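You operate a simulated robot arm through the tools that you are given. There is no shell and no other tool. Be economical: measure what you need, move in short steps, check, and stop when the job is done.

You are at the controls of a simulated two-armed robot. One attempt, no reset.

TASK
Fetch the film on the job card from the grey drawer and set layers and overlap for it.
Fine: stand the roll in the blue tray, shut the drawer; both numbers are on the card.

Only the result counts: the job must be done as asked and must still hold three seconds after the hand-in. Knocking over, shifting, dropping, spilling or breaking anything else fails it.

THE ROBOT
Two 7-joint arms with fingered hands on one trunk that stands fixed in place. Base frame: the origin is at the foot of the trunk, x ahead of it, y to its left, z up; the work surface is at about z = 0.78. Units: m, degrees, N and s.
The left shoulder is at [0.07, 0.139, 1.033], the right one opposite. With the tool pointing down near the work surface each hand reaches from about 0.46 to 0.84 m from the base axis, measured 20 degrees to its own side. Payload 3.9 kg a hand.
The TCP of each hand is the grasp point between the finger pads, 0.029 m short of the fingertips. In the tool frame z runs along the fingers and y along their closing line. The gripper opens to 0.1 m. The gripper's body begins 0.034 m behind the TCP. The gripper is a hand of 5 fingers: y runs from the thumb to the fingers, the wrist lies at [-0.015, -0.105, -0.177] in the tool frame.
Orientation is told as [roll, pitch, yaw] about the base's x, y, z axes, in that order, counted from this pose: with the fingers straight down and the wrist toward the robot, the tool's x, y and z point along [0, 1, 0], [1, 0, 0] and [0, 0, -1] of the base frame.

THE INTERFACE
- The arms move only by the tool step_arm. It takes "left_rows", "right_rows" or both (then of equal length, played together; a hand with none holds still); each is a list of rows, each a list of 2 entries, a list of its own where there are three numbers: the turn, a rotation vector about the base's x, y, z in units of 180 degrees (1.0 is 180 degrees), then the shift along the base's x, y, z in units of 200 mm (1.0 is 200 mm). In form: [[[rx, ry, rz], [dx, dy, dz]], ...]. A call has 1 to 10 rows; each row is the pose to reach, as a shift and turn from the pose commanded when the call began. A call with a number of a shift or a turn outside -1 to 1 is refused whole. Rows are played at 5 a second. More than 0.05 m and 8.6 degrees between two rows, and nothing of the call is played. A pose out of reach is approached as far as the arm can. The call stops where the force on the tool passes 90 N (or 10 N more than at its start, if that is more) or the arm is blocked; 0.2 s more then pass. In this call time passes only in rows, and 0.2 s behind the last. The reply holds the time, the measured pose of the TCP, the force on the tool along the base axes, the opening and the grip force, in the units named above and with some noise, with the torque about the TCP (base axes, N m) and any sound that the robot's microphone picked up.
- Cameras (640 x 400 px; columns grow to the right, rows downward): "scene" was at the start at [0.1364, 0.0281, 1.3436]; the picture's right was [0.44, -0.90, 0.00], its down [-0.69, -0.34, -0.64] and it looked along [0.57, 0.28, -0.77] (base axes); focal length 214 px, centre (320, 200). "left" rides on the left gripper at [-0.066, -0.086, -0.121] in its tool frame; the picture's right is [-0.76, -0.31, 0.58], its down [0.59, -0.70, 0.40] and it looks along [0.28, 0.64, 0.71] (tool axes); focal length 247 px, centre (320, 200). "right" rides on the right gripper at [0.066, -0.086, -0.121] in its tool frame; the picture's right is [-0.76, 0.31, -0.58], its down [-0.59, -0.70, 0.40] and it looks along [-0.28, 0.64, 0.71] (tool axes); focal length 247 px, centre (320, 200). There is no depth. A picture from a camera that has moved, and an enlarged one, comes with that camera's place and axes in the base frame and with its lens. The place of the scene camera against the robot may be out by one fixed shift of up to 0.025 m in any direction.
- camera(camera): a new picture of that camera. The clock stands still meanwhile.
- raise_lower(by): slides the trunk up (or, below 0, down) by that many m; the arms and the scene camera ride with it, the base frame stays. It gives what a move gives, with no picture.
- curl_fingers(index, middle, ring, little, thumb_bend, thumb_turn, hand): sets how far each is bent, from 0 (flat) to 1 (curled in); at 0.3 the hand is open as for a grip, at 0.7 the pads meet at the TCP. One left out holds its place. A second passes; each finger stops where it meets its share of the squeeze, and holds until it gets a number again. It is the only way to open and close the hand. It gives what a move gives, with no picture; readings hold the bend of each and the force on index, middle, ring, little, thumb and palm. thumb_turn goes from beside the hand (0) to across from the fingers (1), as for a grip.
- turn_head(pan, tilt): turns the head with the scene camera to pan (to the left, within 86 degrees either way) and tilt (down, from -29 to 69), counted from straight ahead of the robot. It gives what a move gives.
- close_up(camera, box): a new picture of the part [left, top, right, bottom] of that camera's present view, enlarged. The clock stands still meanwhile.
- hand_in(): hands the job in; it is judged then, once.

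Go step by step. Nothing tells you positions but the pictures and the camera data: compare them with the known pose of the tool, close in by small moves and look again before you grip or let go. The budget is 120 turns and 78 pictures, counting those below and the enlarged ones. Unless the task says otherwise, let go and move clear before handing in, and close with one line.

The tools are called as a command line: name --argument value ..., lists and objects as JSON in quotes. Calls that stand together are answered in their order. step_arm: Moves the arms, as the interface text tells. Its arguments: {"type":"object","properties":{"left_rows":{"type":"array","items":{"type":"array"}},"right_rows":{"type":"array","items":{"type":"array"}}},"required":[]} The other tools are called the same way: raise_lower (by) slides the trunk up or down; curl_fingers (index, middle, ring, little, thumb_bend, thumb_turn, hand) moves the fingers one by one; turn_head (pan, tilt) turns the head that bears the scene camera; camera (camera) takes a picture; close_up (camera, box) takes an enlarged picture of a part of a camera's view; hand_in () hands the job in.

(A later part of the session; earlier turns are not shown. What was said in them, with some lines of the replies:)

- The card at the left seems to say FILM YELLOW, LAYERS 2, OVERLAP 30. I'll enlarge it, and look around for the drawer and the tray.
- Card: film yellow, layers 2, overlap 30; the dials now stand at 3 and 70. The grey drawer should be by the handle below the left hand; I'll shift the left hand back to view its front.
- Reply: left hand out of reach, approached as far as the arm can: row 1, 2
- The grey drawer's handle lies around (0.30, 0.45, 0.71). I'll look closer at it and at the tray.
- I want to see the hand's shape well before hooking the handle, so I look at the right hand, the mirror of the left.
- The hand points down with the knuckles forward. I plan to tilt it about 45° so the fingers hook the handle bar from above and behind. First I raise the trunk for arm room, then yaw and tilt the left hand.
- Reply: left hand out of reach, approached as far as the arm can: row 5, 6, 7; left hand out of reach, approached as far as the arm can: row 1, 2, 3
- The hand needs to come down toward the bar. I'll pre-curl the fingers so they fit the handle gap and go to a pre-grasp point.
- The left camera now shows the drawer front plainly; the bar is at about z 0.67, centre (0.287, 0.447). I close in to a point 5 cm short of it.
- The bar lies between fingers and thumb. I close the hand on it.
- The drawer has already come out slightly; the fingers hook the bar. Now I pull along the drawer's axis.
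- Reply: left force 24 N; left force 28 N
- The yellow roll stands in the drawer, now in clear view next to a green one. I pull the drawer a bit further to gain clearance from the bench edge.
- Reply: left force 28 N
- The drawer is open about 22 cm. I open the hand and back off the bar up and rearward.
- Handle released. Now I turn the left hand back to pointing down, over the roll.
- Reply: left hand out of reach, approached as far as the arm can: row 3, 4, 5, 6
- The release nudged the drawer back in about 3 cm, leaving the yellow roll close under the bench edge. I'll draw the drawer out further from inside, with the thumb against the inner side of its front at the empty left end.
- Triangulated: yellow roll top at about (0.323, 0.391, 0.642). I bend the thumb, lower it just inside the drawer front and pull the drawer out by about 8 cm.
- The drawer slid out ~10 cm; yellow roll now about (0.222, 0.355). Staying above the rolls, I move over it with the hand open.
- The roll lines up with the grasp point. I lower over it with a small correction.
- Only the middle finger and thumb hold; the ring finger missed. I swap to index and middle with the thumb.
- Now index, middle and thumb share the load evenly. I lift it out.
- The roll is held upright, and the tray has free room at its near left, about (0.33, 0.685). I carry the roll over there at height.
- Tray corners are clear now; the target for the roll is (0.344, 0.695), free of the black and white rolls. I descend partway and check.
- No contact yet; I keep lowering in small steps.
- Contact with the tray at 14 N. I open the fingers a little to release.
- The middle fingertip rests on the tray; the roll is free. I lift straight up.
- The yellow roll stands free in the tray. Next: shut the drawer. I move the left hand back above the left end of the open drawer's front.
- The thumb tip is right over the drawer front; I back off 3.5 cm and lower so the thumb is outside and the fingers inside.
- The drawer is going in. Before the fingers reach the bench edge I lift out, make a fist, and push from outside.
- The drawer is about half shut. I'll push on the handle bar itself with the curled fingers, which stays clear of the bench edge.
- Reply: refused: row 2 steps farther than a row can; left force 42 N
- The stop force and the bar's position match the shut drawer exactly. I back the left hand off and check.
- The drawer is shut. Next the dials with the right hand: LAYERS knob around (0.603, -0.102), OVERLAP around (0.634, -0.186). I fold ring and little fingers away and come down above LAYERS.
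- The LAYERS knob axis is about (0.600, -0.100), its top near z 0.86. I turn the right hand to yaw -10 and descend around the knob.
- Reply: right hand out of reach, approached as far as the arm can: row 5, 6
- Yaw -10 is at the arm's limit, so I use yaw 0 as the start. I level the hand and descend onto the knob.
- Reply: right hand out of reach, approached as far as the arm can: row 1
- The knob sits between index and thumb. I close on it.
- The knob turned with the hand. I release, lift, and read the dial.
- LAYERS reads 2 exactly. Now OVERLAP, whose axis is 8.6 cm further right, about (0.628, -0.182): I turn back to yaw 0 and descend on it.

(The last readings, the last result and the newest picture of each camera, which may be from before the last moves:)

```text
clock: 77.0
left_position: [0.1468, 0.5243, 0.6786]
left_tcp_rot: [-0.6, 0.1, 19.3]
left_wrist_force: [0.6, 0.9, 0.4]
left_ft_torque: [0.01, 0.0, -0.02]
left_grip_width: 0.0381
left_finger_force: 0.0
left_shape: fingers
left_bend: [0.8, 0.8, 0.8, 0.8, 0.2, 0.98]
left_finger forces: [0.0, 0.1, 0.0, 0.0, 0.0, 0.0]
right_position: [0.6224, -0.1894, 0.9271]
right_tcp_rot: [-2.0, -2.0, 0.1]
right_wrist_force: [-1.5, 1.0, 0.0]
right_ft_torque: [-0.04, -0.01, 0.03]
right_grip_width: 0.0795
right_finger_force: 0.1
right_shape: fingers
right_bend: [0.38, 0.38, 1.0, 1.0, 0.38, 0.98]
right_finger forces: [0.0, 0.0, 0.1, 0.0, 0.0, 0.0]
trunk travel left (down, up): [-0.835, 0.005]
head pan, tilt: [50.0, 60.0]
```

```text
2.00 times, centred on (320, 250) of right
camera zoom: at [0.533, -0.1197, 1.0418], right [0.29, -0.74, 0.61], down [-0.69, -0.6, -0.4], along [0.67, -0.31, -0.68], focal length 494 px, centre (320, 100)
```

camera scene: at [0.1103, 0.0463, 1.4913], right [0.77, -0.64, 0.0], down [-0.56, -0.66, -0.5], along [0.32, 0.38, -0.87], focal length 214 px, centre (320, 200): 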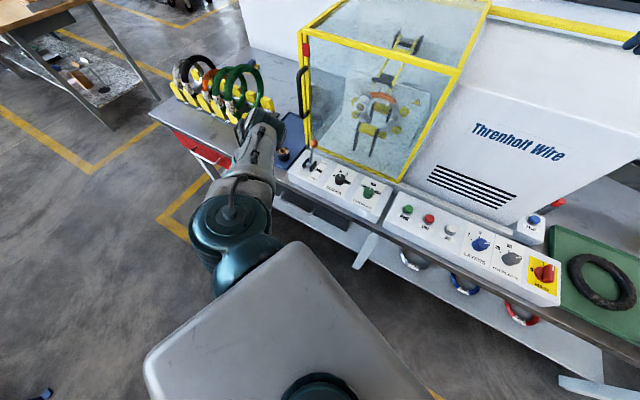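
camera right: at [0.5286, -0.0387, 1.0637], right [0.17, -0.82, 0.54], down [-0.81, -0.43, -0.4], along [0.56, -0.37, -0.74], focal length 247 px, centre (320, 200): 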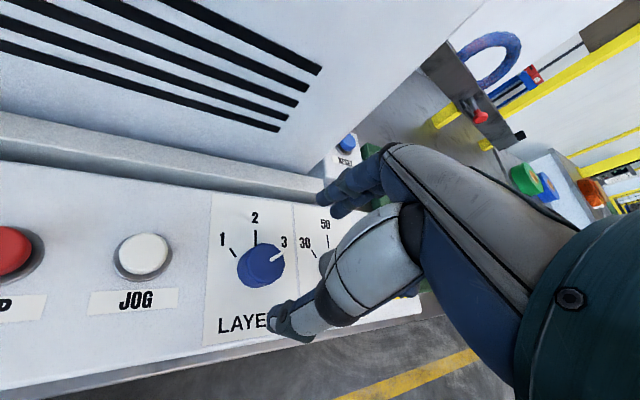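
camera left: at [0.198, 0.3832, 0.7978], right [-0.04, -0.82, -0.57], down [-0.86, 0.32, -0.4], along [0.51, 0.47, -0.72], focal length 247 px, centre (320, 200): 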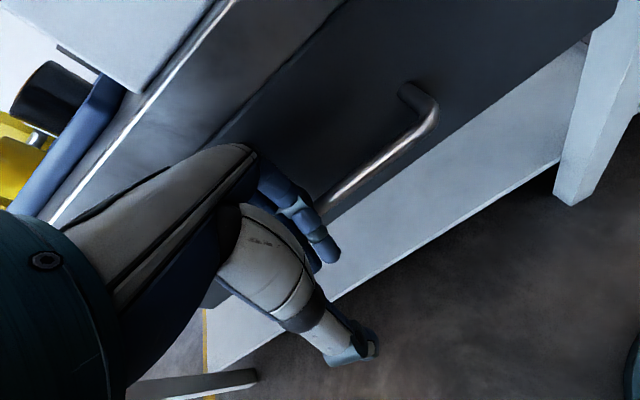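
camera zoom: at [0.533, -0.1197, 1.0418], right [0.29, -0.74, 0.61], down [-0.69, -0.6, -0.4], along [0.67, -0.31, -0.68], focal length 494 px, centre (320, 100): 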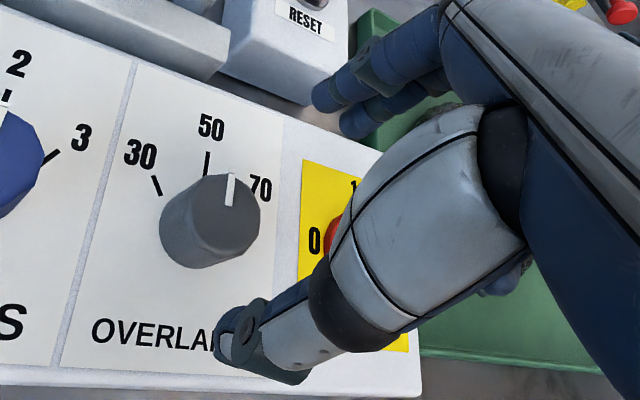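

The pointer is at 50. I regrip with a slightly better centring and turn another 60° to 30.

step_arm --right_rows '[[[0, 0, 0], [0.005, 0.018, -0.12]], [[0, 0, 0], [0.005, 0.018, -0.26]]]'

curl_fingers --hand "right" --index 0.72 --middle 0.72 --thumb_bend 0.72

step_arm --right_rows '[[[0, 0, 0.0417], [0.004, -0.002, 0]], [[0, 0, 0.0833], [0.007, -0.004, 0]], [[0, 0, 0.125], [0.011, -0.006, 0]], [[0, 0, 0.1667], [0.015, -0.008, 0]], [[0, 0, 0.2083], [0.019, -0.009, 0]], [[0, 0, 0.25], [0.023, -0.01, 0]], [[0, 0, 0.2917], [0.027, -0.01, 0]], [[0, 0, 0.3333], [0.031, -0.01, 0]]]'

curl_fingers --hand "right" --index 0.38 --middle 0.38 --thumb_bend 0.38

step_arm --right_rows '[[[0, 0, 0], [0, 0, 0.15]], [[0, 0, 0], [0, 0, 0.25]], [[0, 0, -0.0417], [-0.005, 0, 0.25]], [[0, 0, -0.0833], [-0.01, 0, 0.25]], [[0, 0, -0.125], [-0.016, 0, 0.25]], [[0, 0, -0.1667], [-0.022, 0, 0.25]], [[0, 0, -0.2083], [-0.028, 0, 0.25]], [[0, 0, -0.25], [-0.034, 0, 0.25]], [[0, 0, -0.2917], [-0.04, 0, 0.25]], [[0, 0, -0.3333], [-0.046, 0.003, 0.25]]]'

close_up --camera "right" --box '[160, 150, 480, 350]'

```text
clock: 77.6
left_position: [0.1472, 0.5232, 0.6787]
left_tcp_rot: [-0.6, 0.2, 19.3]
left_wrist_force: [0.1, 0.0, -0.2]
left_ft_torque: [-0.02, 0.01, -0.02]
left_grip_width: 0.0382
left_finger_force: 0.3
left_shape: fingers
left_bend: [0.8, 0.8, 0.8, 0.8, 0.2, 0.98]
left_finger forces: [0.0, 0.0, 0.0, 0.0, 0.1, 0.0]
right_position: [0.6239, -0.1879, 0.8749]
right_tcp_rot: [-2.0, -1.9, 0.1]
right_wrist_force: [0.5, 0.2, 0.0]
right_ft_torque: [0.0, -0.04, -0.01]
right_grip_width: 0.0795
right_finger_force: 0.1
right_shape: fingers
right_bend: [0.38, 0.38, 1.0, 1.0, 0.38, 0.98]
right_finger forces: [0.1, 0.0, 0.0, 0.0, 0.0, 0.0]
trunk travel left (down, up): [-0.835, 0.005]
head pan, tilt: [50.0, 60.0]
```

```text
clock: 78.6
left_position: [0.1482, 0.5231, 0.68]
left_tcp_rot: [-0.5, 0.3, 19.3]
left_wrist_force: [1.1, -0.2, 0.4]
left_ft_torque: [0.0, 0.03, 0.0]
left_grip_width: 0.038
left_finger_force: 0.0
left_shape: fingers
left_bend: [0.8, 0.8, 0.8, 0.8, 0.2, 0.98]
left_finger forces: [0.0, 0.0, 0.0, 0.1, 0.1, 0.0]
right_position: [0.6232, -0.1886, 0.876]
right_tcp_rot: [-2.0, -2.1, 0.3]
right_wrist_force: [1.3, -3.0, 1.2]
right_ft_torque: [-0.01, 0.07, -0.01]
right_grip_width: 0.0274
right_finger_force: 11.2
right_shape: fingers
right_bend: [0.6, 0.71, 1.0, 1.0, 0.63, 0.97]
right_finger forces: [9.8, 2.1, 0.0, 0.0, 10.5, 0.0]
trunk travel left (down, up): [-0.835, 0.005]
head pan, tilt: [50.0, 60.0]
```

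```text
clock: 80.4
left_position: [0.1468, 0.524, 0.6791]
left_tcp_rot: [-0.6, 0.1, 19.3]
left_wrist_force: [-0.1, 0.1, -0.5]
left_ft_torque: [-0.02, -0.01, 0.0]
left_grip_width: 0.0383
left_finger_force: 0.0
left_shape: fingers
left_bend: [0.8, 0.8, 0.8, 0.8, 0.2, 0.98]
left_finger forces: [0.0, 0.0, 0.0, 0.0, 0.0, 0.1]
right_position: [0.63, -0.1888, 0.8754]
right_tcp_rot: [-2.0, -2.0, 60.5]
right_wrist_force: [4.6, 8.2, 3.9]
right_ft_torque: [0.19, -0.08, -0.03]
right_grip_width: 0.0275
right_finger_force: 12.8
right_shape: fingers
right_bend: [0.57, 0.71, 1.0, 1.0, 0.65, 0.97]
right_finger forces: [15.5, 1.8, 0.1, 0.0, 7.2, 0.0]
trunk travel left (down, up): [-0.835, 0.005]
head pan, tilt: [50.0, 60.0]
```

```text
clock: 81.4
left_position: [0.1467, 0.5233, 0.6784]
left_tcp_rot: [-0.5, 0.2, 19.3]
left_wrist_force: [0.6, -0.3, -0.1]
left_ft_torque: [0.0, -0.01, -0.01]
left_grip_width: 0.0381
left_finger_force: 0.1
left_shape: fingers
left_bend: [0.8, 0.8, 0.8, 0.8, 0.2, 0.98]
left_finger forces: [0.0, 0.1, 0.0, 0.1, 0.1, 0.0]
right_position: [0.6292, -0.1887, 0.8747]
right_tcp_rot: [-2.1, -2.0, 60.2]
right_wrist_force: [-0.5, -0.2, 0.2]
right_ft_torque: [0.0, 0.0, 0.0]
right_grip_width: 0.0795
right_finger_force: 0.0
right_shape: fingers
right_bend: [0.38, 0.38, 1.0, 1.0, 0.38, 0.97]
right_finger forces: [0.0, 0.0, 0.0, 0.0, 0.0, 0.1]
trunk travel left (down, up): [-0.835, 0.005]
head pan, tilt: [50.0, 60.0]
```

```text
clock: 83.6
left_position: [0.1461, 0.5249, 0.6781]
left_tcp_rot: [-0.6, 0.2, 19.3]
left_wrist_force: [-0.3, 0.1, -0.7]
left_ft_torque: [-0.01, -0.01, -0.01]
left_grip_width: 0.038
left_finger_force: 0.0
left_shape: fingers
left_bend: [0.8, 0.8, 0.8, 0.8, 0.2, 0.98]
left_finger forces: [0.0, 0.0, 0.1, 0.0, 0.0, 0.1]
right_position: [0.6212, -0.1882, 0.925]
right_tcp_rot: [-2.1, -2.0, 0.1]
right_wrist_force: [-0.1, 0.6, -0.2]
right_ft_torque: [0.01, -0.02, 0.01]
right_grip_width: 0.0797
right_finger_force: 0.2
right_shape: fingers
right_bend: [0.38, 0.38, 1.0, 1.0, 0.38, 0.98]
right_finger forces: [0.1, 0.0, 0.0, 0.0, 0.0, 0.1]
trunk travel left (down, up): [-0.835, 0.005]
head pan, tilt: [50.0, 60.0]
```

```text
2.00 times, centred on (320, 250) of right
camera zoom: at [0.5313, -0.1181, 1.04], right [0.29, -0.74, 0.61], down [-0.69, -0.6, -0.4], along [0.67, -0.31, -0.68], focal length 494 px, centre (320, 100)
```

zoom: 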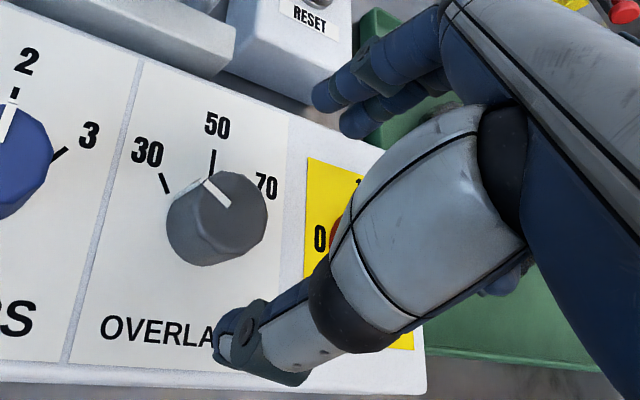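

OVERLAP's pointer measures about -59°, matching the 30 mark. I retreat the hand upward and check both dials from a clearer view.

step_arm --right_rows '[[[0, 0, 0.04], [0, 0, 0.2]], [[0, 0, 0.08], [0, -0.05, 0.4]], [[0, 0, 0.12], [0, -0.15, 0.6]], [[0, 0, 0.146], [-0.05, -0.3, 0.7]], [[0, 0, 0.146], [-0.1, -0.5, 0.7]], [[0, 0, 0.146], [-0.15, -0.7, 0.7]]]'

camera --camera "right"

turn_head --pan 5 --tilt 60

close_up --camera "scene" --box '[200, 50, 400, 175]'

```text
clock: 85.0
left_position: [0.1464, 0.5235, 0.6792]
left_tcp_rot: [-0.5, 0.1, 19.3]
left_wrist_force: [0.5, 0.8, -0.4]
left_ft_torque: [0.01, -0.01, 0.01]
left_grip_width: 0.0383
left_finger_force: 0.1
left_shape: fingers
left_bend: [0.8, 0.8, 0.8, 0.8, 0.2, 0.98]
left_finger forces: [0.0, 0.0, 0.1, 0.0, 0.0, 0.0]
right_position: [0.5872, -0.3291, 1.0695]
right_tcp_rot: [-1.9, -2.1, 26.6]
right_wrist_force: [-0.1, -0.7, -0.7]
right_ft_torque: [0.07, 0.02, 0.0]
right_grip_width: 0.0798
right_finger_force: 0.0
right_shape: fingers
right_bend: [0.38, 0.38, 1.0, 1.0, 0.38, 0.98]
right_finger forces: [0.0, 0.1, 0.0, 0.0, 0.0, 0.0]
trunk travel left (down, up): [-0.835, 0.005]
head pan, tilt: [50.0, 60.0]
```

```text
4 pictures are left
camera right: at [0.4757, -0.3068, 1.1848], right [0.58, -0.53, 0.61], down [-0.35, -0.85, -0.4], along [0.73, 0.02, -0.68], focal length 247 px, centre (320, 200)
```

right: 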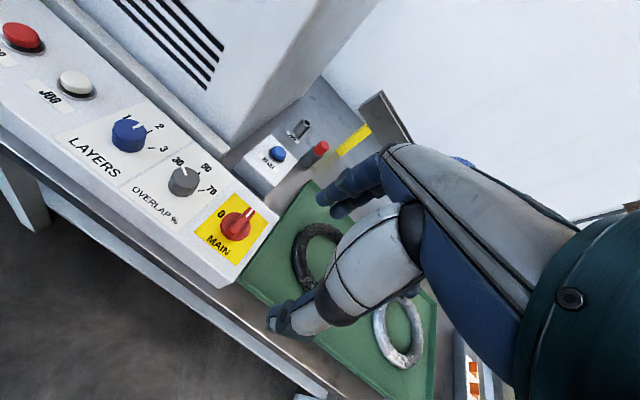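

```text
clock: 86.1
left_position: [0.1473, 0.5235, 0.6792]
left_tcp_rot: [-0.5, 0.1, 19.3]
left_wrist_force: [-0.2, 0.1, 0.4]
left_ft_torque: [0.03, -0.02, 0.02]
left_grip_width: 0.0377
left_finger_force: 0.0
left_shape: fingers
left_bend: [0.8, 0.8, 0.8, 0.8, 0.2, 0.98]
left_finger forces: [0.0, 0.0, 0.0, 0.0, 0.0, 0.0]
right_position: [0.5891, -0.3271, 1.0696]
right_tcp_rot: [-2.1, -2.1, 26.5]
right_wrist_force: [-0.8, -0.2, 0.2]
right_ft_torque: [0.01, -0.03, -0.01]
right_grip_width: 0.08
right_finger_force: 0.1
right_shape: fingers
right_bend: [0.38, 0.38, 1.0, 1.0, 0.38, 0.98]
right_finger forces: [0.0, 0.0, 0.1, 0.0, 0.0, 0.0]
trunk travel left (down, up): [-0.835, 0.005]
head pan, tilt: [5.0, 60.0]
```

```text
3.20 times, centred on (300, 112) of scene
camera zoom: at [0.1337, 0.0002, 1.4914], right [0.09, -1.0, 0.0], down [-0.86, -0.08, -0.5], along [0.5, 0.04, -0.87], focal length 686 px, centre (384, 480)
```

zoom: 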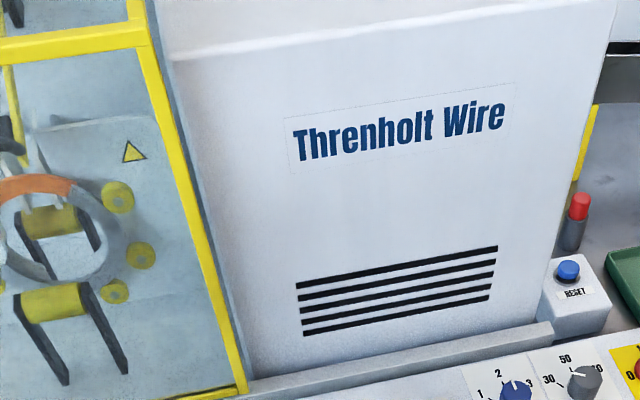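

close_up --camera "right" --box '[100, 100, 228, 200]'

turn_head --pan 45 --tilt 60

close_up --camera "scene" --box '[200, 80, 360, 230]'

```text
4.00 times, centred on (164, 150) of right
camera zoom: at [0.4769, -0.3046, 1.1848], right [0.58, -0.53, 0.61], down [-0.35, -0.85, -0.4], along [0.73, 0.02, -0.68], focal length 988 px, centre (944, 400)
```

zoom: 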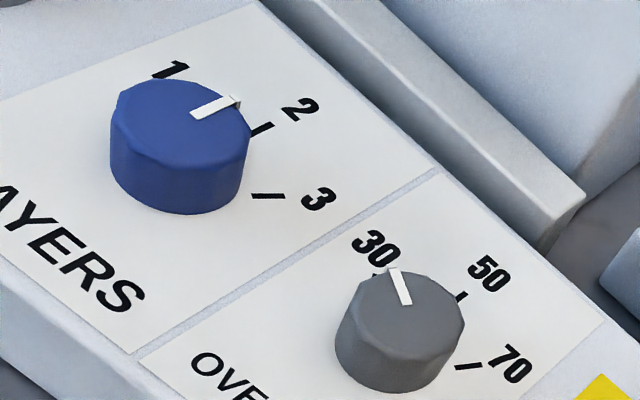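

```text
clock: 87.2
left_position: [0.1457, 0.5244, 0.6795]
left_tcp_rot: [-0.5, 0.3, 19.3]
left_wrist_force: [0.0, 0.3, -0.6]
left_ft_torque: [0.02, 0.03, -0.01]
left_grip_width: 0.0383
left_finger_force: 0.0
left_shape: fingers
left_bend: [0.8, 0.8, 0.8, 0.8, 0.2, 0.98]
left_finger forces: [0.0, 0.1, 0.1, 0.0, 0.0, 0.1]
right_position: [0.5884, -0.326, 1.0696]
right_tcp_rot: [-1.9, -2.0, 26.5]
right_wrist_force: [0.0, 0.2, -0.5]
right_ft_torque: [0.0, 0.02, 0.03]
right_grip_width: 0.0797
right_finger_force: 0.1
right_shape: fingers
right_bend: [0.38, 0.38, 1.0, 1.0, 0.38, 0.98]
right_finger forces: [0.1, 0.0, 0.0, 0.0, 0.1, 0.1]
trunk travel left (down, up): [-0.835, 0.005]
head pan, tilt: [45.0, 60.0]
```

```text
2.67 times, centred on (280, 155) of scene
camera zoom: at [0.1146, 0.0415, 1.4914], right [0.71, -0.71, 0.0], down [-0.61, -0.61, -0.5], along [0.35, 0.35, -0.87], focal length 572 px, centre (427, 320)
```

zoom: 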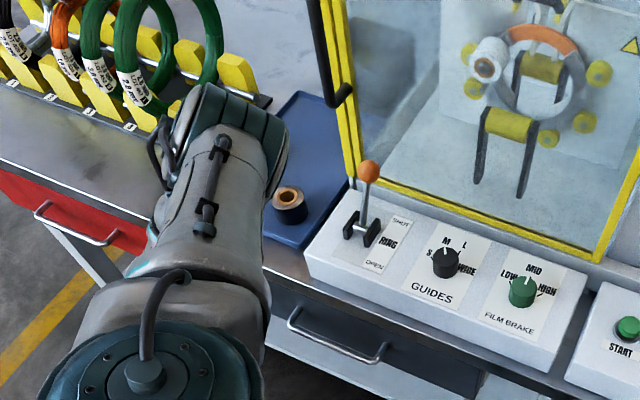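

LAYERS points to 2, OVERLAP to 30, the drawer is shut, and the yellow roll was standing in the blue tray with both hands clear. I hand in.

hand_in

```text
The job is handed in.
```

I stood the yellow film roll in the blue tray and shut the grey drawer. Layers is set to 2 and overlap to 30, and I have handed the job in. In the last picture the left arm hid the roll; when I last saw it, during the drawer closing, it was standing.
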